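You operate a simulated robot arm through the tools that you are given. There is no shell and no other tool.

You run a simulated two-armed robot. Do the job below in one go: nothing can be reset, and whatever is moved stays where it is left.

JOB
On the table top, fold the blue tea towel in half, so that its two short edges meet.

It is judged by the outcome, as a careful person would: the job done as asked, and still so three seconds after it is handed in. It fails if anything else is knocked over, pushed out of place, dropped, spilled or broken. Flat cloth is picked up by pressing the open fingertips on it (5 to 10 N) and closing them slowly along it; thin cloth reads only 2 to 8 mm in the jaws.

ROBOT AND FRAMES
Two 7-joint arms with two-finger parallel grippers on one trunk, on a base that drives. Base frame: it is fixed to the floor where the robot stands at the start and does not move with it; the origin is under the middle of the robot, x ahead of it, y to its left, z up. Units: mm, degrees, N and s.
The left shoulder is at the start at [70, 188, 1400], the right one opposite. With the tool pointing down near the work surface each hand reaches from about 100 to 620 mm from the robot's upright axis, wherever it stands, measured 20 degrees to its own side. Places, roughly: blue tea towel [-3500, -1250, 750]; table top [-3800, -1300, 800]. Payload 3.91 kg a hand.
The TCP of each hand is the grasp point between the finger pads, 30 mm short of the fingertips. In the tool frame z runs along the fingers and y along their closing line. Largest opening 110 mm; finger width 20, thickness 10; the body of the gripper, 48 by 112 mm, starts 55 mm behind the TCP.
Orientation is that of the tool frame in the base frame, as a unit quaternion [w, x, y, z]. With the fingers straight down and closing along the base's y, the tool's x points along the base's -x, its y along +y and its z along -z.

CONTROLS
- The arms move only by the tool play_rows. It takes "left_increments", "right_increments" or both (then of equal length, played together; a hand with none holds still); each is one flat list of numbers, 7 for each row, row after row: the shift along the base's x, y, z in units of 30 mm (1.0 is 30 mm), then the turn, a rotation vector about the base's x, y, z in units of 4 degrees (1.0 is 4 degrees), then the opening, from 0 (shut) to 1 (fully open). In form: [tx, ty, tz, rx, ry, rz, jaw, tx, ty, tz, rx, ry, rz, jaw, ...]. A call has 1 to 20 rows; each row shifts and turns the commanded pose from where the row before left it. A call with a number of a shift or a turn outside -1 to 1 is refused whole. Rows are played at 5 a second. More than 50 mm and 8.6 degrees between two rows, or a gripper value outside its range, and nothing of the call is played. A pose out of reach is approached as far as the arm can. The call stops where the force on the tool passes 40 N (or 10 N more than at its start, if that is more) or the arm is blocked; 0.2 s more then pass. The fingers move at their own pace (about 72 mm/s each) and stop on an object; they squeeze with about 33 N. The grip force told is the motor's: it shows also when the fingers shut on nothing. Time passes only in rows, and 0.2 s behind the last, so rows that do not move let the fingers close. The reply holds the time, the measured pose of the TCP, the force on the tool along the base axes, the opening and the grip force, in the units named above and with some noise, with the torque about the TCP (base axes, N m) and any sound that the robot's microphone picked up.
- Cameras (640 x 400 px; columns grow to the right, rows downward): "scene" is now at [129.8, 22.6, 1622.5]; the picture's right is [0.23, -0.97, 0.00], its down [-0.69, -0.17, -0.70] and it looks along [0.68, 0.17, -0.71] (base axes); focal length 290 px, centre (320, 200). "left" rides on the left gripper at [72, -17, -103] in its tool frame; the picture's right is [0.23, 0.97, 0.00], its down [-0.76, 0.18, -0.62] and it looks along [-0.61, 0.14, 0.78] (tool axes); focal length 222 px, centre (320, 200). "right" rides on the right gripper at [72, 17, -103] in its tool frame; the picture's right is [-0.23, 0.97, 0.00], its down [-0.76, -0.18, -0.62] and it looks along [-0.61, -0.14, 0.78] (tool axes); focal length 222 px, centre (320, 200). There is no depth. A picture from a camera that has moved, and an enlarged one, comes with that camera's place and axes in the base frame and with its lens. The place of the scene camera against the robot may be out by one fixed shift of up to 12 mm in any direction.
- snapshot(camera): a new picture of that camera. No time passes.
- lift_body(by): slides the trunk up (or, below 0, down) by that many mm; the arms and the scene camera ride with it, the base frame stays. It gives what a move gives, with no picture.
- roll_base(legs): drives the robot by 1 to 6 legs, each [ahead, turn to the left] in mm and degrees, along the robot's own axes; the way and the turn of a leg run together, so that a leg with both is an arc; at most 1500 mm and 180 degrees a leg. The arms and the cameras ride along, it lands a little off, and it stops where it bumps. It gives what a move gives.
- head_to(pan, tilt): turns the head with the scene camera to pan (to the left, within 86 degrees either way) and tilt (down, from -29 to 69), counted from straight ahead of the robot. It gives what a move gives.
- close_up(camera, box): a new picture of the part [left, top, right, bottom] of that camera's present view, enlarged. No time passes.
- sign_off(): hands the job in; it is judged then, once.

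Places have to be worked out from the pictures, the camera data and where the tool is seen. Open the grippers and draw the arms clear of the work before you hand the job in, unless the task says otherwise.

The tools are called after ">>>" by a JSON object that holds its "fn" and its "kwargs". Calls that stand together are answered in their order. play_rows: Moves the arms, as the interface text tells. Its arguments: {"type":"object","properties":{"left_increments":{"type":"array","items":{"type":"number"}},"right_increments":{"type":"array","items":{"type":"number"}}},"required":[]} The other tools are called the same way: lift_body (by) slides the trunk up or down; roll_base (legs) drives the base; head_to (pan, tilt) turns the head that bears the scene camera; snapshot (camera) takes a picture; close_up (camera, box) takes an enlarged picture of a part of a camera's view; sign_off () hands the job in.

At the start:

```text
t: 0.0
left_eef_pos: [561.9, 300.0, 958.3]
left_ee_rot: [0.017, -0.016, 1.0, -0.005]
left_contact_force: [106.4, -174.9, -231.7]
left_ft_torque: [23.4, -7.08, 16.04]
left_opening: 110.1
left_grip_force: 0.0
right_eef_pos: [513.7, -223.7, 953.7]
right_ee_rot: [0.013, 0.024, 1.0, 0.005]
right_contact_force: [83.7, 206.8, -169.8]
right_ft_torque: [-27.47, -4.08, -18.55]
right_opening: 109.9
right_grip_force: 0.2
trunk travel left (down, up): [-910.0, 30.0]
robot x, y, heading: [1.8, -0.2, 0.0]
head pan, tilt: [13.6, 45.3]
```

scene: 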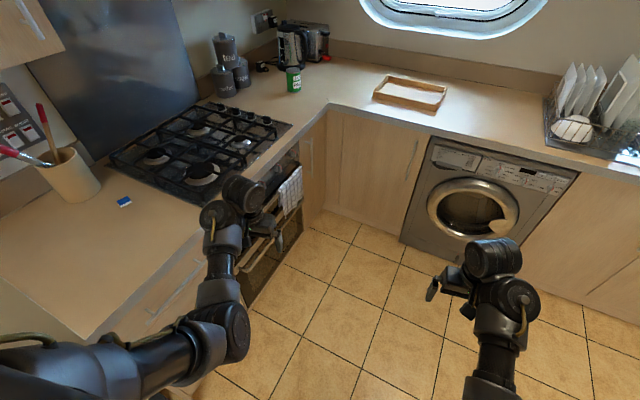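
right: 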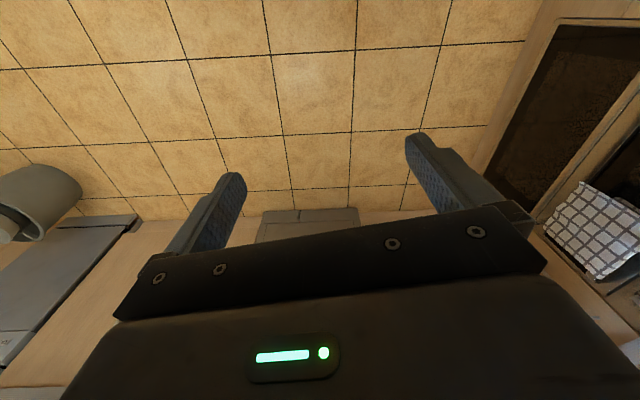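
left: 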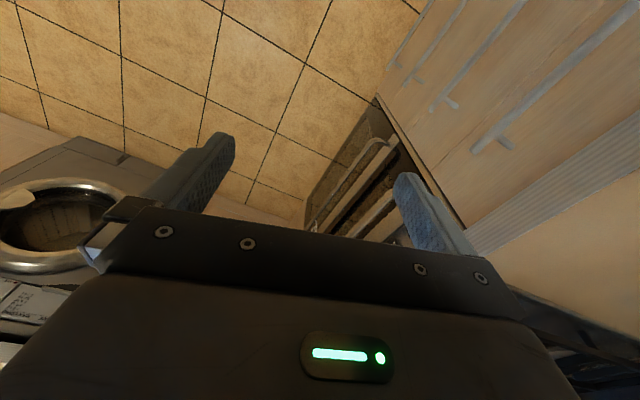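

The pictures show a kitchen ahead, and the table lies behind the robot. I turn the head to the right to look at the room before driving.

>>> {"fn": "head_to", "kwargs": {"pan": -80, "tilt": 20}}

>>> {"fn": "snapshot", "kwargs": {"camera": "scene"}}

>>> {"fn": "head_to", "kwargs": {"pan": 80, "tilt": 20}}

>>> {"fn": "snapshot", "kwargs": {"camera": "scene"}}

```text
t: 1.7
left_eef_pos: [563.5, 301.3, 957.2]
left_ee_rot: [0.022, -0.021, 1.0, -0.008]
left_contact_force: [47.8, -80.2, -105.2]
left_ft_torque: [10.72, -3.27, 7.48]
left_opening: 110.2
left_grip_force: 0.1
right_eef_pos: [513.8, -222.5, 953.8]
right_ee_rot: [0.016, 0.031, 0.999, 0.006]
right_contact_force: [35.2, 91.2, -69.6]
right_ft_torque: [-12.01, -1.74, -8.3]
right_opening: 109.9
right_grip_force: 0.1
trunk travel left (down, up): [-910.0, 30.0]
robot x, y, heading: [-1.4, 0.4, -0.3]
head pan, tilt: [-80.0, 20.0]
```

```text
taken
camera scene: at [67.2, -88.2, 1661.6], right [-0.98, -0.17, 0.0], down [-0.06, 0.34, -0.94], along [0.16, -0.93, -0.34], focal length 290 px, centre (320, 200)
```

scene: 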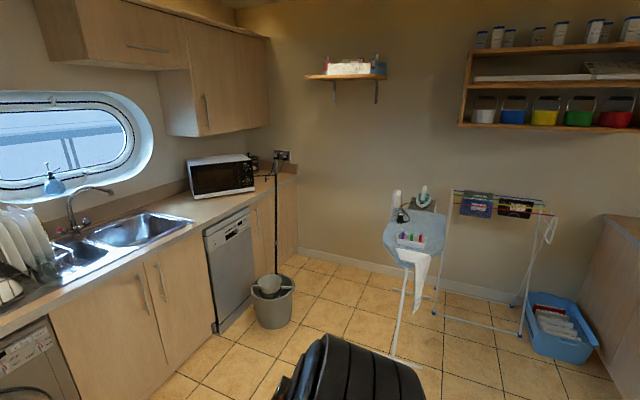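

```text
t: 4.2
left_eef_pos: [563.6, 301.5, 957.7]
left_ee_rot: [0.022, -0.022, 0.999, -0.008]
left_contact_force: [49.3, -80.5, -104.6]
left_ft_torque: [10.76, -3.24, 7.53]
left_opening: 110.2
left_grip_force: 0.0
right_eef_pos: [513.1, -222.7, 954.0]
right_ee_rot: [0.016, 0.031, 0.999, 0.006]
right_contact_force: [34.5, 91.5, -69.9]
right_ft_torque: [-12.09, -1.69, -8.3]
right_opening: 110.0
right_grip_force: 0.1
trunk travel left (down, up): [-910.0, 30.0]
robot x, y, heading: [1.2, -0.0, -0.1]
head pan, tilt: [80.0, 20.0]
```

```text
taken
camera scene: at [67.2, 95.3, 1661.6], right [0.98, -0.17, 0.0], down [-0.06, -0.34, -0.94], along [0.16, 0.93, -0.34], focal length 290 px, centre (320, 200)
```

scene: 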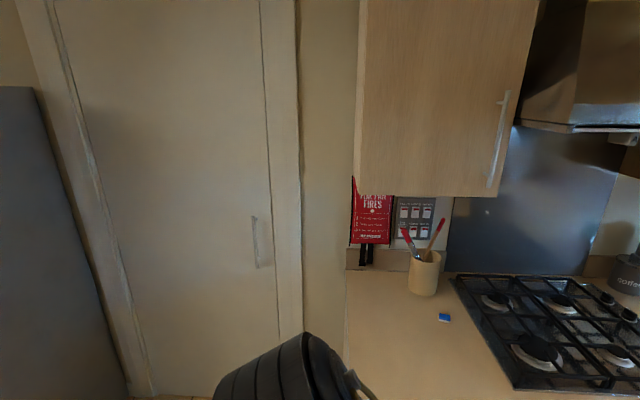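

There is clear floor to the right (ironing board and airer are about 1.7 m away), while a wall/door is close on the left. I turn the robot in place to the right by 90 degrees and look on towards the table.

>>> {"fn": "roll_base", "kwargs": {"legs": [[0, -90]]}}

>>> {"fn": "head_to", "kwargs": {"pan": -80, "tilt": 20}}

>>> {"fn": "snapshot", "kwargs": {"camera": "scene"}}

>>> {"fn": "head_to", "kwargs": {"pan": -40, "tilt": 20}}

>>> {"fn": "snapshot", "kwargs": {"camera": "scene"}}

```text
t: 8.3
left_eef_pos: [316.2, -555.4, 958.8]
left_ee_rot: [0.01, 0.682, 0.731, -0.02]
left_contact_force: [-79.5, -51.0, -104.4]
left_ft_torque: [-2.98, -10.83, 7.51]
left_opening: 109.9
left_grip_force: 0.1
right_eef_pos: [-209.1, -520.0, 955.0]
right_ee_rot: [0.016, 0.719, 0.694, -0.007]
right_contact_force: [91.8, -32.0, -69.8]
right_ft_torque: [-2.15, 12.01, -8.28]
right_opening: 109.8
right_grip_force: 0.1
trunk travel left (down, up): [-910.0, 30.0]
robot x, y, heading: [-0.2, 0.7, -88.4]
head pan, tilt: [80.0, 20.0]
```

```text
t: 10.8
left_eef_pos: [315.1, -556.3, 958.6]
left_ee_rot: [0.012, 0.68, 0.733, -0.023]
left_contact_force: [-44.4, -28.2, -57.5]
left_ft_torque: [-1.63, -6.05, 4.23]
left_opening: 109.8
left_grip_force: 0.0
right_eef_pos: [-208.2, -520.6, 953.9]
right_ee_rot: [0.017, 0.721, 0.693, -0.007]
right_contact_force: [49.2, -16.4, -35.5]
right_ft_torque: [-1.03, 6.37, -4.42]
right_opening: 109.7
right_grip_force: 0.1
trunk travel left (down, up): [-910.0, 30.0]
robot x, y, heading: [-2.2, -1.4, -88.4]
head pan, tilt: [-80.0, 20.0]
```

```text
taken
camera scene: at [-89.1, -65.5, 1661.6], right [-0.2, 0.98, 0.0], down [0.34, 0.07, -0.94], along [-0.92, -0.19, -0.34], focal length 290 px, centre (320, 200)
```

scene: 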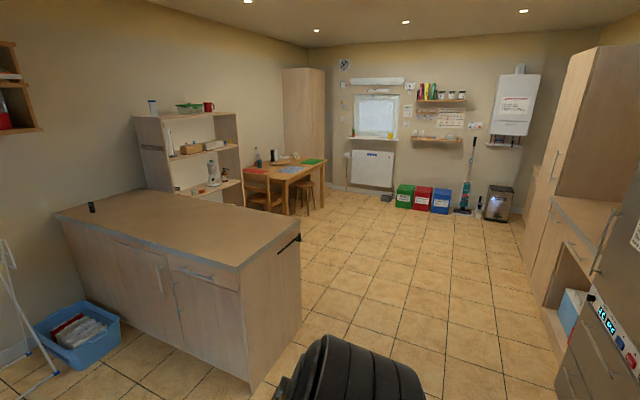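

```text
t: 11.8
left_eef_pos: [316.3, -555.7, 958.6]
left_ee_rot: [0.011, 0.68, 0.733, -0.022]
left_contact_force: [-44.7, -28.8, -56.9]
left_ft_torque: [-1.62, -6.02, 4.23]
left_opening: 109.9
left_grip_force: 0.1
right_eef_pos: [-207.4, -520.5, 952.2]
right_ee_rot: [0.018, 0.721, 0.693, -0.008]
right_contact_force: [48.5, -17.1, -37.2]
right_ft_torque: [-1.06, 6.4, -4.42]
right_opening: 109.8
right_grip_force: 0.1
trunk travel left (down, up): [-910.0, 30.0]
robot x, y, heading: [-3.0, 1.1, -88.5]
head pan, tilt: [-40.0, 20.0]
```

```text
taken
camera scene: at [-55.8, -119.6, 1661.6], right [-0.78, 0.62, 0.0], down [0.21, 0.27, -0.94], along [-0.58, -0.74, -0.34], focal length 290 px, centre (320, 200)
```

scene: 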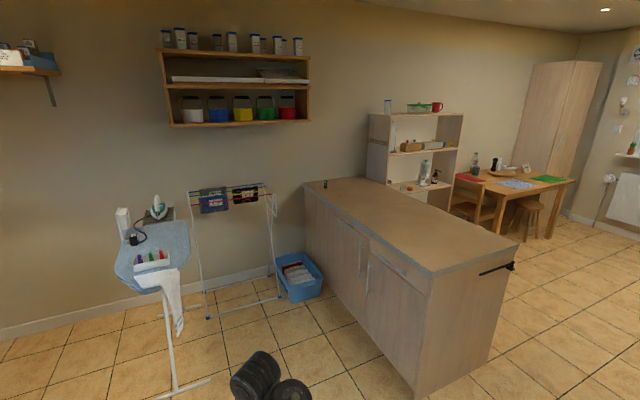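

The table with the blue cloth stands beyond the peninsula counter, with a chair and stool beside it. I enlarge the table to plan the approach.

>>> {"fn": "close_up", "kwargs": {"camera": "scene", "box": [420, 120, 620, 245]}}

>>> {"fn": "head_to", "kwargs": {"pan": -65, "tilt": 20}}

>>> {"fn": "close_up", "kwargs": {"camera": "scene", "box": [240, 120, 480, 270]}}

>>> {"fn": "snapshot", "kwargs": {"camera": "scene"}}

```text
3.20 times, centred on (520, 182) of scene
camera zoom: at [-55.8, -119.6, 1661.6], right [-0.78, 0.62, 0.0], down [0.21, 0.27, -0.94], along [-0.58, -0.74, -0.34], focal length 930 px, centre (-320, 256)
```

zoom: 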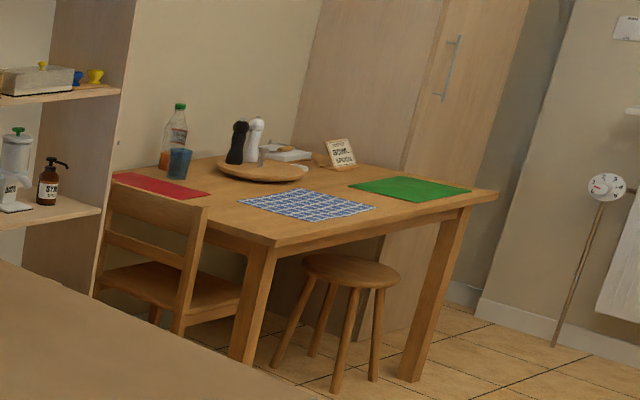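

```text
t: 12.7
left_eef_pos: [315.8, -557.3, 958.8]
left_ee_rot: [0.011, 0.681, 0.732, -0.023]
left_contact_force: [-43.8, -29.3, -58.2]
left_ft_torque: [-1.65, -6.03, 4.22]
left_opening: 110.0
left_grip_force: 0.0
right_eef_pos: [-210.1, -521.4, 953.6]
right_ee_rot: [0.017, 0.721, 0.692, -0.006]
right_contact_force: [49.0, -15.6, -36.5]
right_ft_torque: [-1.1, 6.4, -4.43]
right_opening: 110.1
right_grip_force: 0.0
trunk travel left (down, up): [-910.0, 30.0]
robot x, y, heading: [-1.7, 0.6, -88.3]
head pan, tilt: [-65.0, 20.0]
```

```text
2.67 times, centred on (360, 195) of scene
camera zoom: at [-81.0, -88.5, 1661.6], right [-0.45, 0.89, 0.0], down [0.31, 0.15, -0.94], along [-0.84, -0.42, -0.34], focal length 775 px, centre (213, 213)
```

zoom: 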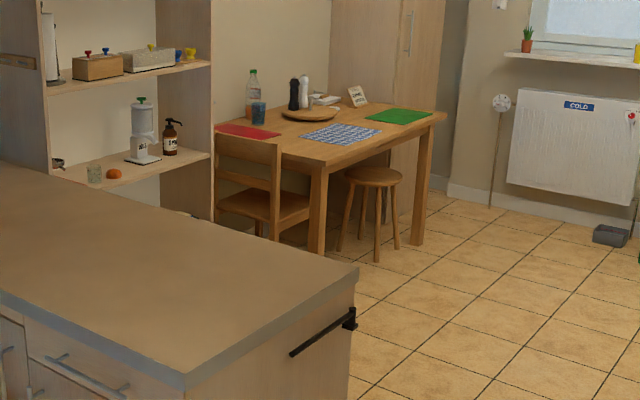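

```text
taken
camera scene: at [-81.0, -88.5, 1661.6], right [-0.45, 0.89, 0.0], down [0.31, 0.15, -0.94], along [-0.84, -0.42, -0.34], focal length 290 px, centre (320, 200)
```

scene: 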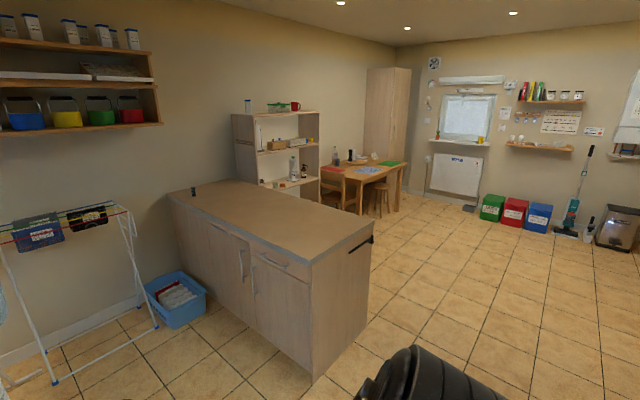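

The blue-and-white checked towel lies near the front long edge of the table, with a stool tucked in front of it and a chair at the near end. I turn towards the passage beside the peninsula and look down it.

>>> {"fn": "roll_base", "kwargs": {"legs": [[0, -101]]}}

>>> {"fn": "head_to", "kwargs": {"pan": 10, "tilt": 30}}

>>> {"fn": "snapshot", "kwargs": {"camera": "scene"}}

```text
t: 17.3
left_eef_pos: [-599.7, -224.3, 958.3]
left_ee_rot: [-0.009, 0.999, -0.042, -0.023]
left_contact_force: [-20.3, 48.8, -57.9]
left_ft_torque: [-5.7, 2.57, 4.24]
left_opening: 110.1
left_grip_force: 0.0
right_eef_pos: [-480.6, 288.1, 953.0]
right_ee_rot: [0.007, 0.995, -0.099, -0.018]
right_contact_force: [-24.8, -44.9, -36.6]
right_ft_torque: [6.48, 0.14, -4.39]
right_opening: 109.8
right_grip_force: 0.1
trunk travel left (down, up): [-910.0, 30.0]
robot x, y, heading: [2.4, -3.8, 172.6]
head pan, tilt: [-65.0, 20.0]
```

```text
t: 18.8
left_eef_pos: [-598.2, -225.6, 958.4]
left_ee_rot: [-0.011, 0.999, -0.043, -0.024]
left_contact_force: [-14.9, 34.8, -40.0]
left_ft_torque: [-4.18, 1.75, 3.09]
left_opening: 109.9
left_grip_force: 0.1
right_eef_pos: [-480.6, 287.7, 954.6]
right_ee_rot: [0.006, 0.995, -0.099, -0.017]
right_contact_force: [-17.7, -31.3, -26.0]
right_ft_torque: [4.39, 0.01, -2.97]
right_opening: 110.0
right_grip_force: 0.1
trunk travel left (down, up): [-910.0, 30.0]
robot x, y, heading: [1.4, 0.0, 172.6]
head pan, tilt: [10.0, 30.0]
```

```text
taken
camera scene: at [-139.5, 6.0, 1645.6], right [-0.04, 1.0, 0.0], down [0.5, 0.02, -0.87], along [-0.87, -0.04, -0.5], focal length 290 px, centre (320, 200)
```

scene: 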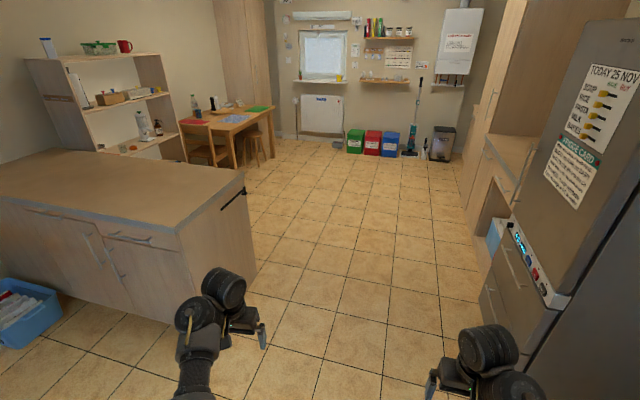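

The passage looks free and about 1.5 m wide; the present heading of 172.6° runs through its middle. I drive 1500 mm straight on, then look towards the table.

>>> {"fn": "roll_base", "kwargs": {"legs": [[1500, 0]]}}

>>> {"fn": "head_to", "kwargs": {"pan": 40, "tilt": 30}}

>>> {"fn": "snapshot", "kwargs": {"camera": "scene"}}

```text
t: 26.2
left_eef_pos: [-2083.6, 26.2, 958.6]
left_ee_rot: [-0.011, 0.998, -0.063, -0.024]
left_contact_force: [-13.4, 34.4, -40.8]
left_ft_torque: [-3.97, 2.01, 3.02]
left_opening: 109.9
left_grip_force: 0.0
right_eef_pos: [-1943.8, 532.4, 954.5]
right_ee_rot: [0.005, 0.993, -0.12, -0.018]
right_contact_force: [-19.2, -32.6, -24.9]
right_ft_torque: [4.57, -0.16, -3.14]
right_opening: 110.2
right_grip_force: 0.0
trunk travel left (down, up): [-910.0, 30.0]
robot x, y, heading: [-1477.9, 225.0, 170.1]
head pan, tilt: [10.0, 30.0]
```

```text
t: 27.1
left_eef_pos: [-2083.6, 27.4, 958.8]
left_ee_rot: [-0.011, 0.998, -0.062, -0.025]
left_contact_force: [-8.5, 24.6, -25.3]
left_ft_torque: [-2.75, 1.24, 2.13]
left_opening: 109.9
left_grip_force: 0.1
right_eef_pos: [-1943.7, 533.1, 954.2]
right_ee_rot: [0.006, 0.992, -0.121, -0.017]
right_contact_force: [-12.3, -21.0, -16.5]
right_ft_torque: [3.02, -0.21, -2.09]
right_opening: 110.3
right_grip_force: 0.1
trunk travel left (down, up): [-910.0, 30.0]
robot x, y, heading: [-1477.2, 224.8, 170.1]
head pan, tilt: [40.0, 30.0]
```

```text
taken
camera scene: at [-1603.3, 192.1, 1645.6], right [-0.5, 0.87, 0.0], down [0.43, 0.25, -0.87], along [-0.75, -0.43, -0.5], focal length 290 px, centre (320, 200)
```

scene: 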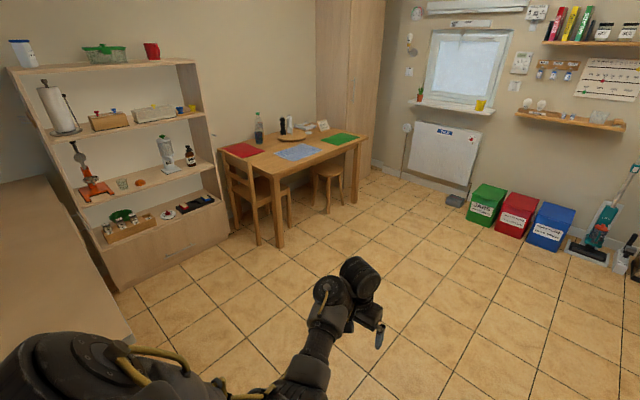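

The table's front edge runs from about (-3130,-1060) to (-4240,-800), the towel centre is near (-3630,-1200), and the stool is fully under the table. I drive to a spot about 950 mm in front of the towel, facing the table.

>>> {"fn": "roll_base", "kwargs": {"legs": [[0, 24.3], [1000, 0], [980, 0], [0, 62]]}}

>>> {"fn": "head_to", "kwargs": {"pan": 0, "tilt": 40}}

>>> {"fn": "snapshot", "kwargs": {"camera": "scene"}}

```text
t: 28.0
left_eef_pos: [-2077.7, 4.4, 958.3]
left_ee_rot: [-0.013, 0.999, -0.041, -0.026]
left_contact_force: [-4.7, 7.2, -8.3]
left_ft_torque: [-0.78, 0.3, 0.57]
left_opening: 110.0
left_grip_force: 0.0
right_eef_pos: [-1956.3, 515.1, 954.7]
right_ee_rot: [0.005, 0.995, -0.102, -0.018]
right_contact_force: [-4.4, -6.9, -4.7]
right_ft_torque: [0.79, -0.09, -0.55]
right_opening: 110.1
right_grip_force: 0.0
trunk travel left (down, up): [-910.0, 30.0]
robot x, y, heading: [-1477.5, 226.8, 172.3]
head pan, tilt: [40.0, 30.0]
stopped in leg 1: the force on the tool passed its limit at 49 N (the readings are from after the stop); the commanded pose is now the measured one
```

```text
t: 29.0
left_eef_pos: [-2076.5, 3.0, 957.9]
left_ee_rot: [-0.01, 0.999, -0.042, -0.025]
left_contact_force: [-4.7, 12.6, -13.3]
left_ft_torque: [-1.45, 0.62, 1.11]
left_opening: 110.2
left_grip_force: 0.1
right_eef_pos: [-1956.1, 515.9, 954.1]
right_ee_rot: [0.007, 0.995, -0.101, -0.016]
right_contact_force: [-5.5, -9.1, -8.1]
right_ft_torque: [1.31, 0.01, -0.92]
right_opening: 110.0
right_grip_force: 0.1
trunk travel left (down, up): [-910.0, 30.0]
robot x, y, heading: [-1477.3, 229.0, 172.4]
head pan, tilt: [0.0, 40.0]
```

```text
taken
camera scene: at [-1609.6, 247.4, 1630.2], right [0.14, 0.99, 0.0], down [0.64, -0.09, -0.77], along [-0.76, 0.1, -0.64], focal length 290 px, centre (320, 200)
```

scene: 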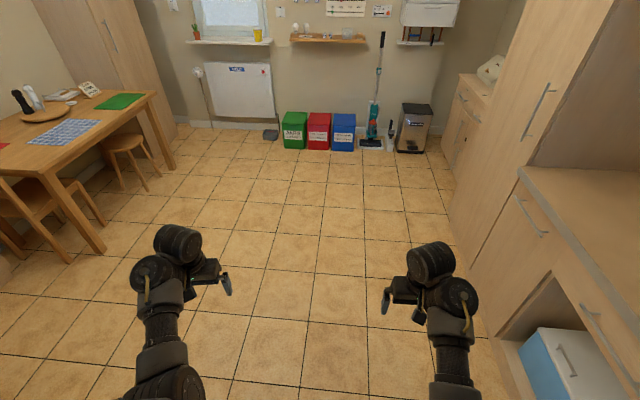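

The stop came only from the leftover arm-tension reading, which has nearly gone now; nothing is touching. I repeat the drive from the present heading.

>>> {"fn": "roll_base", "kwargs": {"legs": [[0, 22], [1000, 0], [980, 0]]}}

>>> {"fn": "snapshot", "kwargs": {"camera": "scene"}}

```text
t: 40.1
left_eef_pos: [-3884.7, -663.5, 959.0]
left_ee_rot: [-0.007, 0.99, 0.141, -0.026]
left_contact_force: [-9.8, 8.8, -15.4]
left_ft_torque: [-1.67, 0.08, 1.16]
left_opening: 110.1
left_grip_force: 0.1
right_eef_pos: [-3953.6, -141.7, 954.4]
right_ee_rot: [0.009, 0.997, 0.078, -0.017]
right_contact_force: [-1.3, -11.1, -8.3]
right_ft_torque: [1.33, 0.54, -0.93]
right_opening: 110.1
right_grip_force: 0.0
trunk travel left (down, up): [-910.0, 30.0]
robot x, y, heading: [-3401.3, -238.6, -167.2]
head pan, tilt: [0.0, 40.0]
```

```text
taken
camera scene: at [-3533.2, -269.1, 1630.3], right [-0.23, 0.97, 0.0], down [0.63, 0.15, -0.77], along [-0.75, -0.17, -0.64], focal length 290 px, centre (320, 200)
```

scene: 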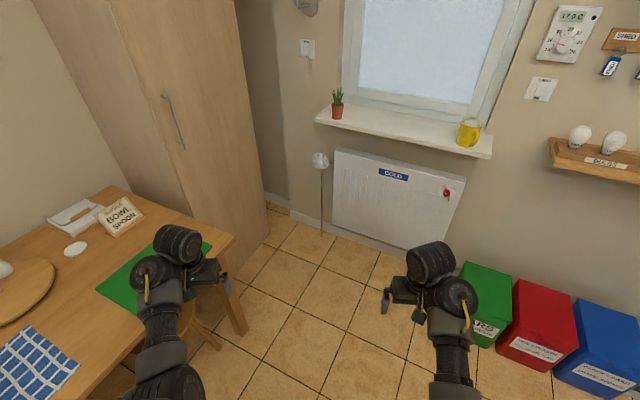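

The robot stands at (-3401,-239), heading 193°, with the table on its left. I pan the head left to study the table and the towel before turning.

>>> {"fn": "head_to", "kwargs": {"pan": 62, "tilt": 38}}

>>> {"fn": "snapshot", "kwargs": {"camera": "scene"}}

>>> {"fn": "close_up", "kwargs": {"camera": "scene", "box": [200, 80, 440, 230]}}

```text
t: 41.4
left_eef_pos: [-3884.5, -661.6, 959.3]
left_ee_rot: [-0.007, 0.99, 0.14, -0.027]
left_contact_force: [-9.1, 9.0, -13.2]
left_ft_torque: [-1.45, 0.03, 1.02]
left_opening: 110.0
left_grip_force: 0.0
right_eef_pos: [-3954.3, -144.0, 953.9]
right_ee_rot: [0.009, 0.997, 0.08, -0.016]
right_contact_force: [-1.3, -9.9, -6.5]
right_ft_torque: [1.17, 0.4, -0.83]
right_opening: 110.0
right_grip_force: 0.0
trunk travel left (down, up): [-910.0, 30.0]
robot x, y, heading: [-3403.2, -242.3, -166.9]
head pan, tilt: [62.0, 38.0]
```

```text
taken
camera scene: at [-3473.3, -333.4, 1633.2], right [-0.97, 0.26, 0.0], down [0.16, 0.59, -0.79], along [-0.2, -0.76, -0.62], focal length 290 px, centre (320, 200)
```

scene: 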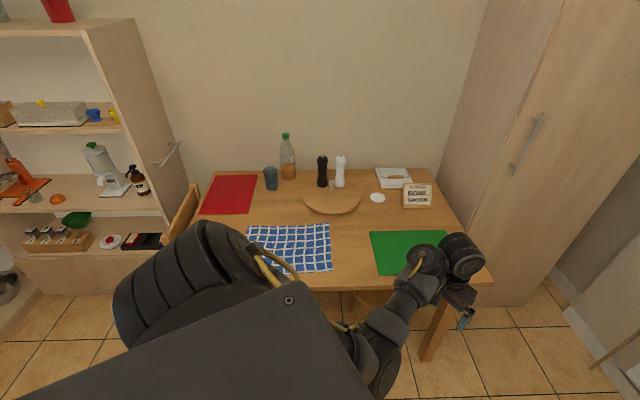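

```text
2.67 times, centred on (320, 155) of scene
camera zoom: at [-3473.3, -333.4, 1633.2], right [-0.97, 0.26, 0.0], down [0.16, 0.59, -0.79], along [-0.2, -0.76, -0.62], focal length 775 px, centre (320, 320)
```

zoom: 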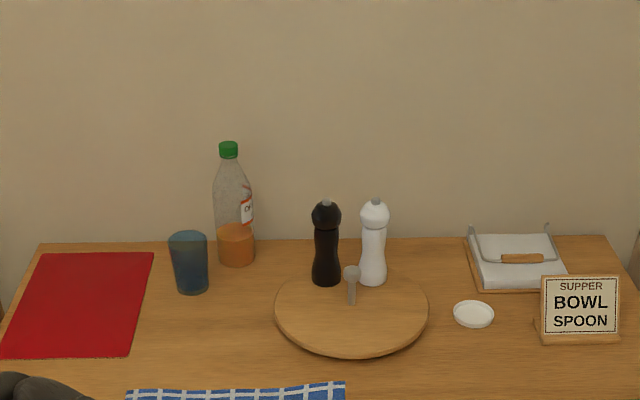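

The towel's long side runs along the table, about 375 by 270 mm, so its short edges are the left and right ones; the corners compute to about (-3401,-1350), (-3766,-1274), (-3702,-1014). I look down at my own base to learn how close I can stand to the table.

>>> {"fn": "head_to", "kwargs": {"pan": 0, "tilt": 69}}

>>> {"fn": "snapshot", "kwargs": {"camera": "scene"}}

>>> {"fn": "snapshot", "kwargs": {"camera": "left"}}

>>> {"fn": "snapshot", "kwargs": {"camera": "right"}}

```text
t: 42.7
left_eef_pos: [-3884.7, -663.0, 957.6]
left_ee_rot: [-0.007, 0.99, 0.141, -0.026]
left_contact_force: [-8.4, 9.1, -14.2]
left_ft_torque: [-1.53, 0.09, 1.0]
left_opening: 110.0
left_grip_force: 0.1
right_eef_pos: [-3954.6, -142.7, 954.6]
right_ee_rot: [0.009, 0.997, 0.079, -0.016]
right_contact_force: [-1.2, -10.3, -6.9]
right_ft_torque: [1.23, 0.46, -0.91]
right_opening: 110.0
right_grip_force: 0.0
trunk travel left (down, up): [-910.0, 30.0]
robot x, y, heading: [-3402.9, -238.3, -167.4]
head pan, tilt: [0.0, 68.8]
```

```text
taken
camera scene: at [-3505.3, -262.7, 1594.1], right [-0.23, 0.97, 0.0], down [0.91, 0.21, -0.36], along [-0.35, -0.08, -0.93], focal length 290 px, centre (320, 200)
```

scene: 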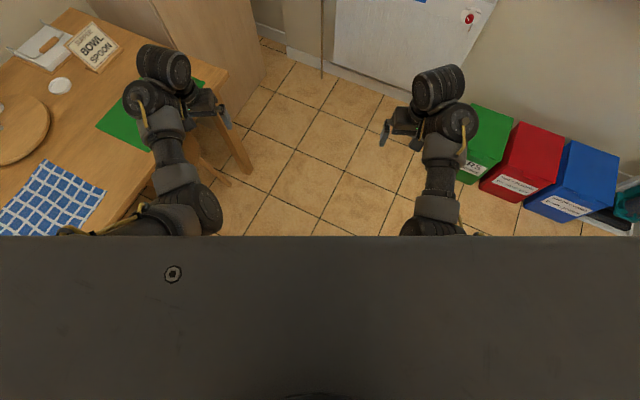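

```text
taken
camera left: at [-3814.3, -626.7, 1058.4], right [0.49, -0.87, -0.03], down [-0.65, -0.39, 0.66], along [-0.59, -0.3, -0.75], focal length 222 px, centre (320, 200)
```

left: 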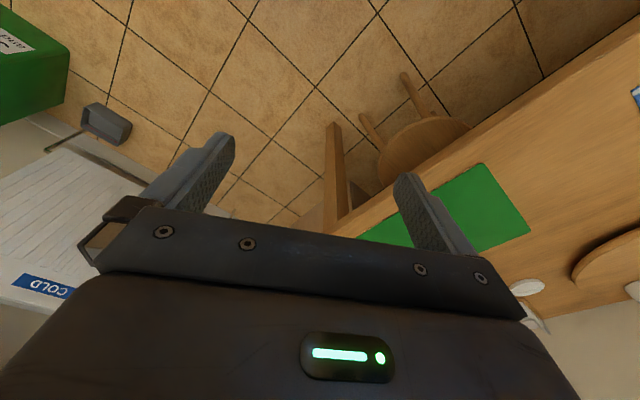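

```text
taken
camera right: at [-3875.7, -145.3, 1055.4], right [-0.07, -1.0, 0.02], down [-0.76, 0.07, 0.65], along [-0.65, 0.03, -0.76], focal length 222 px, centre (320, 200)
```

right: 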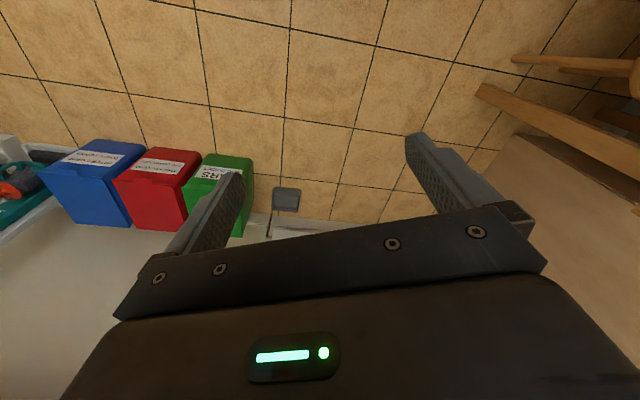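

My own chest hides the base from the head camera, so I use the right hand camera: I tilt the right hand about its lateral axis so its camera looks back at the base, in free air away from the table.

>>> {"fn": "play_rows", "kwargs": {"right_increments": [0.43, 0.096, 0, 0.218, -0.976, 0, 1, 0.43, 0.096, 0, 0.218, -0.976, 0, 1, 0.43, 0.096, 0, 0.218, -0.976, 0, 1, 0.43, 0.096, 0, 0.218, -0.976, 0, 1, 0.43, 0.096, 0, 0.218, -0.976, 0, 1, 0.43, 0.096, 0, 0.218, -0.976, 0, 1, 0.43, 0.096, 0, 0.218, -0.976, 0, 1, 0.43, 0.096, 0, 0.218, -0.976, 0, 1, 0.43, 0.096, 0, 0.218, -0.976, 0, 1, 0.43, 0.096, 0, 0.218, -0.976, 0, 1, 0.43, 0.096, 0, 0.218, -0.976, 0, 1, 0.43, 0.096, 0, 0.218, -0.976, 0, 1]}}

>>> {"fn": "snapshot", "kwargs": {"camera": "right"}}

>>> {"fn": "snapshot", "kwargs": {"camera": "scene"}}

```text
t: 43.0
left_eef_pos: [-3884.7, -663.8, 958.9]
left_ee_rot: [-0.008, 0.99, 0.14, -0.028]
left_contact_force: [-4.6, 3.5, -8.1]
left_ft_torque: [-0.67, 0.0, 0.47]
left_opening: 110.0
left_grip_force: 0.1
right_eef_pos: [-3953.4, -143.3, 953.7]
right_ee_rot: [0.01, 0.997, 0.077, -0.015]
right_contact_force: [-0.8, -15.2, -8.5]
right_ft_torque: [1.9, 0.56, -1.37]
right_opening: 110.1
right_grip_force: 0.0
right hand out of reach, approached as far as the arm can: row 1
trunk travel left (down, up): [-910.0, 30.0]
robot x, y, heading: [-3402.6, -244.6, -166.9]
head pan, tilt: [0.0, 68.8]
stopped in row 1 (right hand): the force on the tool passed its limit at 85 N (the readings are from after the stop); the commanded pose is now the measured one
```

```text
taken
camera right: at [-3875.4, -146.0, 1055.8], right [-0.08, -1.0, 0.02], down [-0.76, 0.07, 0.64], along [-0.64, 0.03, -0.77], focal length 222 px, centre (320, 200)
```

right: 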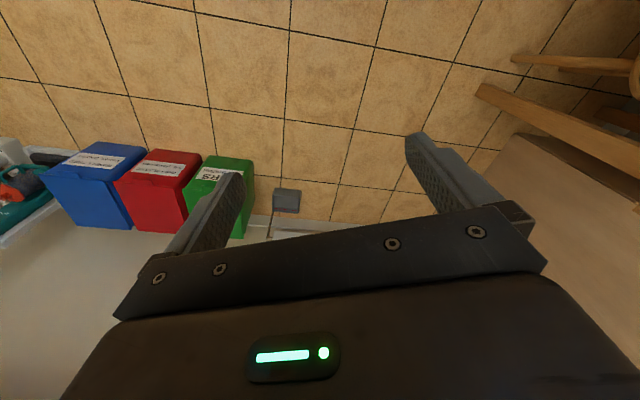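

```text
taken
camera scene: at [-3505.3, -262.7, 1594.1], right [-0.23, 0.97, 0.0], down [0.91, 0.21, -0.36], along [-0.35, -0.08, -0.93], focal length 290 px, centre (320, 200)
```

scene: 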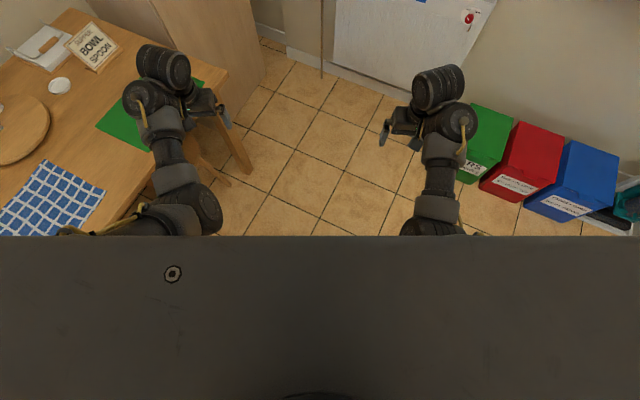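

The first row was reported out of reach, so the arm seems to be near its limit here. I draw the right hand back gently towards the robot without turning it.

>>> {"fn": "play_rows", "kwargs": {"right_increments": [0.2, 0.045, 0, 0, 0, 0, 1, 0.2, 0.045, 0, 0, 0, 0, 1, 0.3, 0.067, 0, 0, 0, 0, 1, 0.3, 0.067, 0, 0, 0, 0, 1, 0.3, 0.067, 0, 0, 0, 0, 1, 0.3, 0.067, 0, 0, 0, 0, 1, 0.3, 0.067, 0, 0, 0, 0, 1, 0.3, 0.067, 0, 0, 0, 0, 1]}}

```text
t: 43.3
left_eef_pos: [-3885.5, -663.0, 957.4]
left_ee_rot: [-0.007, 0.99, 0.141, -0.027]
left_contact_force: [-3.1, 2.6, -4.1]
left_ft_torque: [-0.38, 0.01, 0.31]
left_opening: 109.9
left_grip_force: 0.0
right_eef_pos: [-3952.6, -143.0, 955.2]
right_ee_rot: [0.011, 0.997, 0.075, -0.016]
right_contact_force: [-2.4, -11.4, -7.4]
right_ft_torque: [1.47, 0.36, -1.06]
right_opening: 110.0
right_grip_force: 0.0
trunk travel left (down, up): [-910.0, 30.0]
robot x, y, heading: [-3402.2, -240.0, -166.8]
head pan, tilt: [0.0, 68.8]
stopped in row 1 (right hand): the force on the tool passed its limit at 50 N (the readings are from after the stop); the commanded pose is now the measured one
```

Again a brief force spike at the first small step, with nothing touching. I let the arm settle with rows that do not move, then try very small steps.

>>> {"fn": "play_rows", "kwargs": {"right_increments": [0, 0, 0, 0, 0, 0, 1, 0, 0, 0, 0, 0, 0, 1, 0, 0, 0, 0, 0, 0, 1], "left_increments": [0, 0, 0, 0, 0, 0, 1, 0, 0, 0, 0, 0, 0, 1, 0, 0, 0, 0, 0, 0, 1]}}

>>> {"fn": "play_rows", "kwargs": {"right_increments": [0.05, 0.01, 0, 0, 0, 0, 1, 0.05, 0.01, 0, 0, 0, 0, 1, 0.1, 0.02, 0, 0, 0, 0, 1, 0.1, 0.02, 0, 0, 0, 0, 1, 0.1, 0.02, 0, 0, 0, 0, 1, 0.1, 0.02, 0, 0, 0, 0, 1, 0.2, 0.045, 0, 0, 0, 0, 1, 0.2, 0.045, 0, 0, 0, 0, 1]}}

```text
t: 44.1
left_eef_pos: [-3884.9, -662.6, 959.5]
left_ee_rot: [-0.008, 0.989, 0.142, -0.028]
left_contact_force: [-4.7, 5.6, -6.3]
left_ft_torque: [-0.76, 0.0, 0.5]
left_opening: 110.0
left_grip_force: 0.0
right_eef_pos: [-3952.7, -142.1, 953.6]
right_ee_rot: [0.011, 0.997, 0.075, -0.015]
right_contact_force: [-2.4, -21.4, -14.4]
right_ft_torque: [2.51, 0.88, -1.83]
right_opening: 110.0
right_grip_force: 0.0
trunk travel left (down, up): [-910.0, 30.0]
robot x, y, heading: [-3401.3, -238.9, -167.1]
head pan, tilt: [0.0, 68.8]
```

```text
t: 44.5
left_eef_pos: [-3883.8, -663.3, 958.3]
left_ee_rot: [-0.008, 0.989, 0.142, -0.028]
left_contact_force: [-2.4, 2.4, -3.5]
left_ft_torque: [-0.29, -0.01, 0.25]
left_opening: 109.8
left_grip_force: 0.1
right_eef_pos: [-3951.6, -142.9, 954.3]
right_ee_rot: [0.011, 0.997, 0.074, -0.016]
right_contact_force: [-2.5, -10.9, -7.8]
right_ft_torque: [1.25, 0.41, -0.94]
right_opening: 110.0
right_grip_force: 0.0
trunk travel left (down, up): [-910.0, 30.0]
robot x, y, heading: [-3403.3, -240.8, -167.0]
head pan, tilt: [0.0, 68.8]
stopped in row 1 (right hand): the force on the tool passed its limit at 43 N (the readings are from after the stop); the commanded pose is now the measured one
```

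The right arm still spikes at once, although no obstacle is near it. I test whether the left hand moves freely with small upward steps.

>>> {"fn": "play_rows", "kwargs": {"left_increments": [0, 0, 0.1, 0, 0, 0, 1, 0, 0, 0.1, 0, 0, 0, 1, 0, 0, 0.2, 0, 0, 0, 1, 0, 0, 0.2, 0, 0, 0, 1, 0, 0, 0.3, 0, 0, 0, 1]}}

>>> {"fn": "play_rows", "kwargs": {"right_increments": [0, 0, 0.1, 0, 0, 0, 1, 0, 0, 0.1, 0, 0, 0, 1, 0, 0, 0.2, 0, 0, 0, 1, 0, 0, 0.2, 0, 0, 0, 1, 0, 0, 0.3, 0, 0, 0, 1]}}

```text
t: 44.9
left_eef_pos: [-3885.7, -661.6, 960.2]
left_ee_rot: [-0.008, 0.989, 0.145, -0.03]
left_contact_force: [-10.1, 5.7, -12.7]
left_ft_torque: [-1.15, -0.03, 0.84]
left_opening: 109.9
left_grip_force: 0.0
right_eef_pos: [-3951.6, -142.1, 953.2]
right_ee_rot: [0.011, 0.997, 0.072, -0.016]
right_contact_force: [-1.1, -6.8, -4.3]
right_ft_torque: [0.77, 0.3, -0.55]
right_opening: 110.0
right_grip_force: 0.1
trunk travel left (down, up): [-910.0, 30.0]
robot x, y, heading: [-3400.3, -240.9, -166.9]
head pan, tilt: [0.0, 68.8]
stopped in row 1 (left hand): the force on the tool passed its limit at 55 N (the readings are from after the stop); the commanded pose is now the measured one
```

```text
t: 45.3
left_eef_pos: [-3885.9, -661.7, 961.3]
left_ee_rot: [-0.008, 0.989, 0.145, -0.031]
left_contact_force: [-5.3, 3.9, -8.5]
left_ft_torque: [-0.75, -0.09, 0.54]
left_opening: 110.3
left_grip_force: 0.0
right_eef_pos: [-3951.7, -142.9, 956.1]
right_ee_rot: [0.013, 0.997, 0.071, -0.017]
right_contact_force: [-3.2, -11.6, -8.4]
right_ft_torque: [1.51, 0.37, -1.05]
right_opening: 110.1
right_grip_force: 0.1
trunk travel left (down, up): [-910.0, 30.0]
robot x, y, heading: [-3404.7, -240.9, -166.8]
head pan, tilt: [0.0, 68.8]
stopped in row 1 (right hand): the force on the tool passed its limit at 52 N (the readings are from after the stop); the commanded pose is now the measured one
```

The force and torque readings point to a contact at about the camera mount of each hand (about 72 mm towards me, 100 mm above the TCP), so each hand camera is pressing on its own forearm. I yaw both hands so that the cameras swing inward, away from the forearms, in small steps.

>>> {"fn": "play_rows", "kwargs": {"left_increments": [0, 0, 0, 0, 0, 0.2, 1, 0, 0, 0, 0, 0, 0.3, 1, 0, 0, 0, 0, 0, 0.4, 1, 0, 0, 0, 0, 0, 0.5, 1, 0, 0, 0, 0, 0, 0.5, 1]}}

>>> {"fn": "play_rows", "kwargs": {"right_increments": [0, 0, 0, 0, 0, -0.2, 1, 0, 0, 0, 0, 0, -0.3, 1, 0, 0, 0, 0, 0, -0.4, 1, 0, 0, 0, 0, 0, -0.5, 1, 0, 0, 0, 0, 0, -0.5, 1]}}

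```text
t: 46.5
left_eef_pos: [-3886.8, -662.0, 959.9]
left_ee_rot: [-0.006, 0.977, 0.21, -0.03]
left_contact_force: [0.8, -0.2, -0.3]
left_ft_torque: [0.0, -0.02, 0.0]
left_opening: 110.0
left_grip_force: 0.1
right_eef_pos: [-3952.2, -142.6, 956.2]
right_ee_rot: [0.011, 0.997, 0.071, -0.018]
right_contact_force: [-1.9, -23.1, -17.1]
right_ft_torque: [2.84, 1.06, -2.1]
right_opening: 110.0
right_grip_force: 0.2
trunk travel left (down, up): [-910.0, 30.0]
robot x, y, heading: [-3400.7, -241.8, -166.8]
head pan, tilt: [0.0, 68.8]
```

```text
t: 47.7
left_eef_pos: [-3886.1, -661.6, 960.5]
left_ee_rot: [-0.006, 0.977, 0.21, -0.029]
left_contact_force: [0.2, 0.1, -0.1]
left_ft_torque: [-0.04, -0.03, 0.0]
left_opening: 110.2
left_grip_force: 0.1
right_eef_pos: [-3952.2, -143.7, 955.8]
right_ee_rot: [0.01, 1.0, 0.005, -0.018]
right_contact_force: [0.5, 0.0, 0.6]
right_ft_torque: [0.03, -0.04, 0.01]
right_opening: 110.0
right_grip_force: 0.1
trunk travel left (down, up): [-910.0, 30.0]
robot x, y, heading: [-3403.4, -243.2, -167.1]
head pan, tilt: [0.0, 68.8]
```

Both forces dropped to zero, so that was the cause. Now I tilt the right hand back step by step to look at the base with its camera.

>>> {"fn": "play_rows", "kwargs": {"right_increments": [0, 0, 0, 0, 0, -0.7, 1, 0, 0, 0, 0, 0, -0.7, 1, 0.3, 0.067, 0, 0.218, -0.976, 0, 1, 0.3, 0.067, 0, 0.218, -0.976, 0, 1, 0.3, 0.067, 0, 0.218, -0.976, 0, 1, 0.3, 0.067, 0, 0.218, -0.976, 0, 1, 0.3, 0.067, 0, 0.218, -0.976, 0, 1, 0.3, 0.067, 0, 0.218, -0.976, 0, 1, 0.3, 0.067, 0, 0.218, -0.976, 0, 1, 0.3, 0.067, 0, 0.218, -0.976, 0, 1, 0.3, 0.067, 0, 0.218, -0.976, 0, 1, 0.3, 0.067, 0, 0.218, -0.976, 0, 1], "left_increments": [0, 0, 0, 0, 0, 0.7, 1, 0, 0, 0, 0, 0, 0.7, 1, 0, 0, 0, 0, 0, 0, 1, 0, 0, 0, 0, 0, 0, 1, 0, 0, 0, 0, 0, 0, 1, 0, 0, 0, 0, 0, 0, 1, 0, 0, 0, 0, 0, 0, 1, 0, 0, 0, 0, 0, 0, 1, 0, 0, 0, 0, 0, 0, 1, 0, 0, 0, 0, 0, 0, 1, 0, 0, 0, 0, 0, 0, 1, 0, 0, 0, 0, 0, 0, 1]}}

>>> {"fn": "snapshot", "kwargs": {"camera": "right"}}

```text
t: 50.3
left_eef_pos: [-3885.8, -661.7, 959.5]
left_ee_rot: [-0.005, 0.966, 0.258, -0.03]
left_contact_force: [-0.3, -0.3, 0.2]
left_ft_torque: [-0.02, 0.01, -0.06]
left_opening: 110.0
left_grip_force: 0.0
right_eef_pos: [-3927.3, -130.3, 930.1]
right_ee_rot: [-0.007, 0.998, -0.045, 0.047]
right_contact_force: [0.2, -0.9, -0.1]
right_ft_torque: [0.02, 0.03, -0.03]
right_opening: 110.3
right_grip_force: 0.0
right hand out of reach, approached as far as the arm can: row 4, 5, 6, 7, 8, 9, 10, 11, 12
trunk travel left (down, up): [-910.0, 30.0]
robot x, y, heading: [-3401.8, -242.0, -167.0]
head pan, tilt: [0.0, 68.8]
```

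```text
taken
camera right: at [-3865.6, -154.9, 1040.7], right [-0.31, -0.95, -0.04], down [-0.8, 0.24, 0.55], along [-0.51, 0.2, -0.83], focal length 222 px, centre (320, 200)
```

right: 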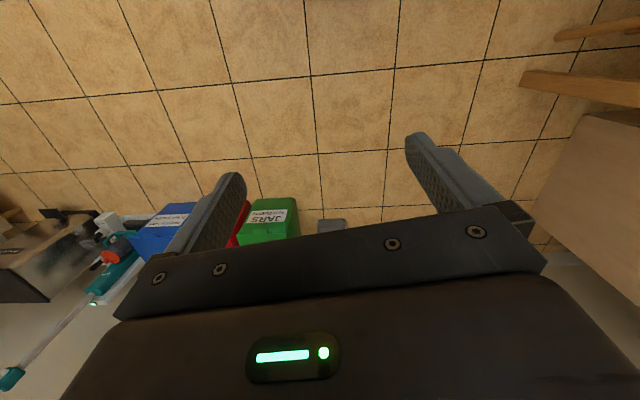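

Tilting back is limited by the wrist, so I undo the tilt and instead draw the hand in close to the body, from where its camera looks straight down past the base.

>>> {"fn": "play_rows", "kwargs": {"right_increments": [0, 0, 0, -0.218, 0.976, 0, 1, 0, 0, 0, -0.218, 0.976, 0, 1, 0, 0, 0, -0.218, 0.976, 0, 1, 0, 0, 0, -0.218, 0.976, 0, 1, 0, 0, 0, -0.218, 0.976, 0, 1, 0, 0, 0, -0.218, 0.976, 0, 1, 0, 0, 0, -0.218, 0.976, 0, 1, 0, 0, 0, -0.218, 0.976, 0, 1, 0, 0, 0, -0.218, 0.976, 0, 1, 0, 0, 0, -0.218, 0.976, 0, 1, 0.5, 0.11, 0, 0, 0, 0, 1, 0.5, 0.11, 0, 0, 0, 0, 1, 0.6, 0.13, 0, 0, 0, 0, 1, 0.6, 0.13, 0, 0, 0, 0, 1, 0.6, 0.13, 0, 0, 0, 0, 1, 0.6, 0.13, 0, 0, 0, 0, 1, 0.6, 0.13, 0, 0, 0, 0, 1]}}

>>> {"fn": "snapshot", "kwargs": {"camera": "right"}}

```text
t: 53.9
left_eef_pos: [-3884.9, -662.9, 960.6]
left_ee_rot: [-0.005, 0.966, 0.258, -0.031]
left_contact_force: [-0.2, 0.3, 0.9]
left_ft_torque: [0.02, 0.01, 0.03]
left_opening: 110.1
left_grip_force: 0.0
right_eef_pos: [-3802.9, -105.4, 932.9]
right_ee_rot: [0.081, 0.954, -0.042, -0.285]
right_contact_force: [0.4, 0.2, 0.4]
right_ft_torque: [0.02, 0.06, -0.03]
right_opening: 110.4
right_grip_force: 0.0
trunk travel left (down, up): [-910.0, 30.0]
robot x, y, heading: [-3405.2, -244.5, -166.8]
head pan, tilt: [0.0, 68.8]
```

```text
taken
camera right: at [-3684.7, -116.4, 982.7], right [-0.22, -0.93, 0.3], down [-0.29, 0.35, 0.89], along [-0.93, 0.11, -0.34], focal length 222 px, centre (320, 200)
```

right: 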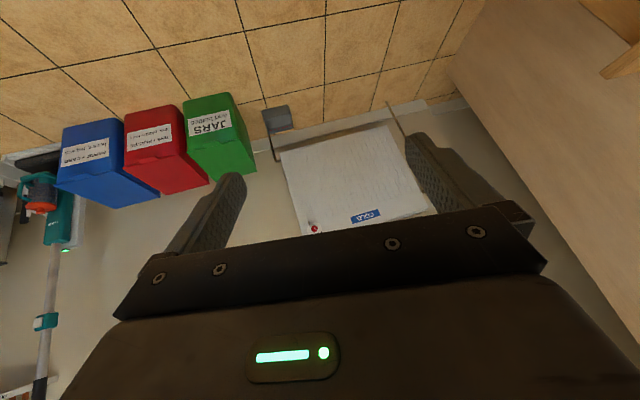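

The commanded pose had been clipped, so the hand is now tilted forward by about 33°. I turn it back to vertical while drawing it in further.

>>> {"fn": "play_rows", "kwargs": {"right_increments": [0.3, 0.07, 0.3, 0.228, -0.974, 0, 1, 0.3, 0.07, 0.3, 0.228, -0.974, 0, 1, 0.3, 0.07, 0.3, 0.228, -0.974, 0, 1, 0.3, 0.07, 0.3, 0.228, -0.974, 0, 1, 0.3, 0.07, 0.3, 0.228, -0.974, 0, 1, 0.3, 0.07, 0.3, 0.228, -0.974, 0, 1, 0.3, 0.07, 0.3, 0.228, -0.974, 0, 1, 0.3, 0.07, 0.3, 0.228, -0.974, 0, 1, 0.5, 0.11, 0, 0, 0, 0, 1, 0.5, 0.11, 0, 0, 0, 0, 1]}}

>>> {"fn": "snapshot", "kwargs": {"camera": "right"}}

```text
t: 56.1
left_eef_pos: [-3882.4, -663.2, 961.9]
left_ee_rot: [-0.006, 0.966, 0.257, -0.033]
left_contact_force: [0.6, -0.4, 0.8]
left_ft_torque: [0.04, 0.07, 0.0]
left_opening: 110.1
left_grip_force: 0.0
right_eef_pos: [-3723.3, -110.9, 1005.4]
right_ee_rot: [0.064, 0.995, -0.035, -0.064]
right_contact_force: [0.7, 0.2, -0.1]
right_ft_torque: [-0.02, 0.01, 0.01]
right_opening: 110.1
right_grip_force: 0.1
right hand out of reach, approached as far as the arm can: row 1, 2, 3, 8, 10
trunk travel left (down, up): [-910.0, 30.0]
robot x, y, heading: [-3400.4, -241.6, -167.1]
head pan, tilt: [0.0, 68.8]
```

```text
taken
camera right: at [-3637.3, -121.0, 1101.4], right [-0.29, -0.95, 0.16], down [-0.66, 0.31, 0.68], along [-0.7, 0.09, -0.71], focal length 222 px, centre (320, 200)
```

right: 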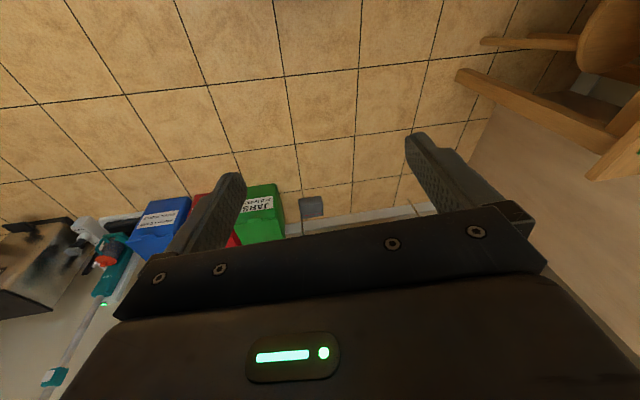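

From here the floor is visible straight down at about 325 mm ahead, so the base is shorter than that. I yaw the right hand inward by about 70° so that the wide direction of its picture runs fore and aft and shows the front of the base.

>>> {"fn": "play_rows", "kwargs": {"right_increments": [0, 0, 0, 0, 0, -1, 1, 0, 0, 0, 0, 0, -1, 1, 0, 0, 0, 0, 0, -1, 1, 0, 0, 0, 0, 0, -1, 1, 0, 0, 0, 0, 0, -1, 1, 0, 0, 0, 0, 0, -1, 1, 0, 0, 0, 0, 0, -1, 1, 0, 0, 0, 0, 0, -1, 1, 0, 0, 0, 0, 0, -1, 1, 0, 0, 0, 0, 0, -1, 1, 0, 0, 0, 0, 0, -1, 1, 0, 0, 0, 0, 0, -1, 1, 0, 0, 0, 0, 0, -1, 1, 0, 0, 0, 0, 0, -1, 1, 0, 0, 0, 0, 0, -1, 1, 0, 0, 0, 0, 0, -1, 1, 0, 0, 0, 0, 0, -1, 1]}}

>>> {"fn": "snapshot", "kwargs": {"camera": "right"}}

>>> {"fn": "snapshot", "kwargs": {"camera": "scene"}}

```text
t: 59.7
left_eef_pos: [-3886.1, -663.1, 959.2]
left_ee_rot: [-0.004, 0.966, 0.258, -0.031]
left_contact_force: [0.1, -0.4, 0.4]
left_ft_torque: [0.01, -0.02, 0.0]
left_opening: 110.1
left_grip_force: 0.1
right_eef_pos: [-3729.2, -111.3, 1002.1]
right_ee_rot: [0.018, 0.805, -0.586, -0.088]
right_contact_force: [1.0, -0.2, -0.3]
right_ft_torque: [0.01, 0.01, 0.0]
right_opening: 110.0
right_grip_force: 0.1
trunk travel left (down, up): [-910.0, 30.0]
robot x, y, heading: [-3404.2, -242.1, -166.8]
head pan, tilt: [0.0, 68.8]
```

```text
taken
camera right: at [-3705.0, -193.4, 1098.5], right [-0.98, -0.09, 0.16], down [0.04, 0.73, 0.68], along [-0.18, 0.68, -0.71], focal length 222 px, centre (320, 200)
```

right: 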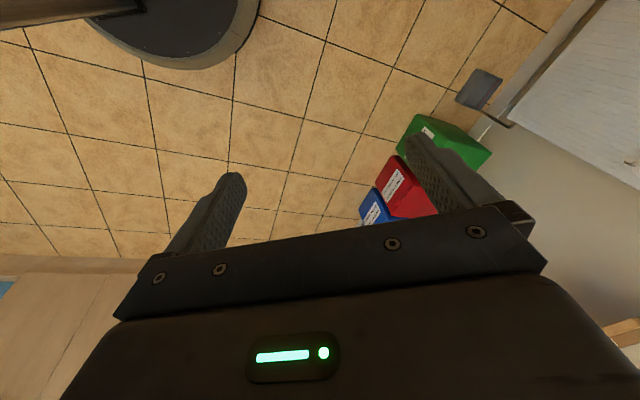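

```text
taken
camera scene: at [-3505.6, -263.5, 1594.0], right [-0.23, 0.97, 0.0], down [0.91, 0.21, -0.36], along [-0.35, -0.08, -0.93], focal length 290 px, centre (320, 200)
```

scene: 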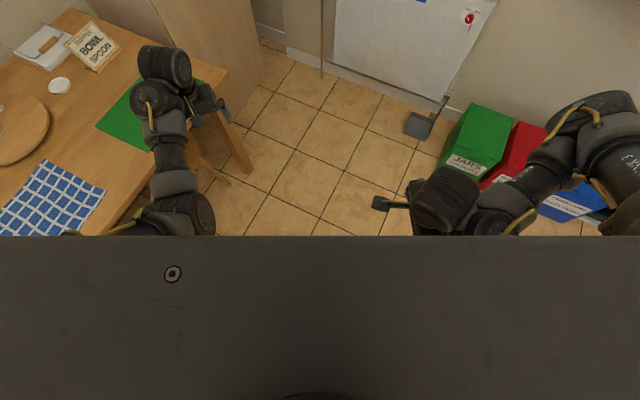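

The picture shows a low round base, radius about 325 mm with its centre about 50 mm behind the axis, so its nose reaches about 275 mm ahead and is low enough to slip slightly under the table edge. I bring the right hand back to vertical with its camera behind and slightly inward, and raise the left hand.

>>> {"fn": "play_rows", "kwargs": {"right_increments": [-0.2, -0.05, 0, -0.36, -0.78, 0.95, 1, -0.2, -0.05, 0, -0.36, -0.78, 0.95, 1, -0.2, -0.05, 0, -0.36, -0.78, 0.95, 1, -0.2, -0.05, 0, 0, 0, 0.97, 1, -0.2, -0.05, 0, 0, 0, 0.97, 1, -0.2, -0.05, 0, 0, 0, 0.97, 1, -0.2, -0.05, 0, 0, 0, 0.97, 1, -0.2, -0.05, 0, 0, 0, 0.97, 1, -0.2, -0.05, 0, 0, 0, 0.97, 1, -0.2, -0.05, 0, 0, 0, 0.97, 1, -0.2, -0.05, 0, 0, 0, 0.97, 1, -0.2, -0.05, 0, 0, 0, 0.97, 1, -0.2, -0.05, 0, 0, 0, 0.97, 1, -0.2, -0.05, 0, 0, 0, 0.97, 1, -0.2, -0.05, 0, 0, 0, 0.97, 1, -0.2, -0.05, 0, 0, 0, 0.97, 1, -0.2, -0.05, 0, 0, 0, 0.97, 1], "left_increments": [0, 0, 0, 0, 0, 0, 1, 0, 0, 0.1, 0, 0, 0, 1, 0, 0, 0.1, 0, 0, 0, 1, 0, 0, 0.1, 0, 0, 0, 1, 0, 0, 0.1, 0, 0, 0, 1, 0, 0, 0.1, 0, 0, 0, 1, 0, 0, 0.1, 0, 0, 0, 1, 0, 0, 0.1, 0, 0, 0, 1, 0, 0, 0.1, 0, 0, 0, 1, 0, 0, 0.1, 0, 0, 0, 1, 0, 0, 0.1, 0, 0, 0, 1, 0, 0, 0.1, 0, 0, 0, 1, 0, 0, 0.1, 0, 0, 0, 1, 0, 0, 0.1, 0, 0, 0, 1, 0, 0, 0.1, 0, 0, 0, 1, 0, 0, 0.1, 0, 0, 0, 1, 0, 0, 0.1, 0, 0, 0, 1]}}

```text
t: 62.0
left_eef_pos: [-3887.1, -662.3, 988.4]
left_ee_rot: [-0.006, 0.965, 0.26, -0.033]
left_contact_force: [-9.5, 10.8, -11.5]
left_ft_torque: [-1.79, -0.36, 1.32]
left_opening: 109.8
left_grip_force: 0.1
right_eef_pos: [-3714.5, -89.1, 968.7]
right_ee_rot: [0.011, 0.962, -0.273, 0.001]
right_contact_force: [-0.5, 0.3, 0.5]
right_ft_torque: [-0.02, 0.0, -0.01]
right_opening: 109.7
right_grip_force: 0.1
right hand out of reach, approached as far as the arm can: row 1, 2, 3, 4, 5, 6, 7, 8, 9, 10, 11
trunk travel left (down, up): [-910.0, 30.0]
robot x, y, heading: [-3400.3, -240.7, -166.7]
head pan, tilt: [0.0, 68.8]
stopped in row 11 (left hand): the force on the tool passed its limit at 50 N (the readings are from after the stop); the commanded pose is now the measured one
```

Raising the left hand brought its camera back against its forearm, so I lower it again and yaw it a little further inward.

>>> {"fn": "play_rows", "kwargs": {"left_increments": [0, 0, -0.2, 0, 0, 0.5, 1, 0, 0, -0.3, 0, 0, 0.5, 1, 0, 0, -0.3, 0, 0, 0.5, 1, 0, 0, 0, 0, 0, 0, 1]}}

```text
t: 63.0
left_eef_pos: [-3884.9, -662.3, 964.4]
left_ee_rot: [-0.003, 0.95, 0.31, -0.032]
left_contact_force: [-0.8, 0.5, 0.7]
left_ft_torque: [0.0, -0.01, 0.0]
left_opening: 110.0
left_grip_force: 0.0
right_eef_pos: [-3715.2, -91.0, 969.0]
right_ee_rot: [0.011, 0.962, -0.272, 0.002]
right_contact_force: [0.1, 0.2, 0.2]
right_ft_torque: [0.02, -0.02, 0.0]
right_opening: 109.8
right_grip_force: 0.1
trunk travel left (down, up): [-910.0, 30.0]
robot x, y, heading: [-3403.7, -242.6, -166.9]
head pan, tilt: [0.0, 68.8]
```

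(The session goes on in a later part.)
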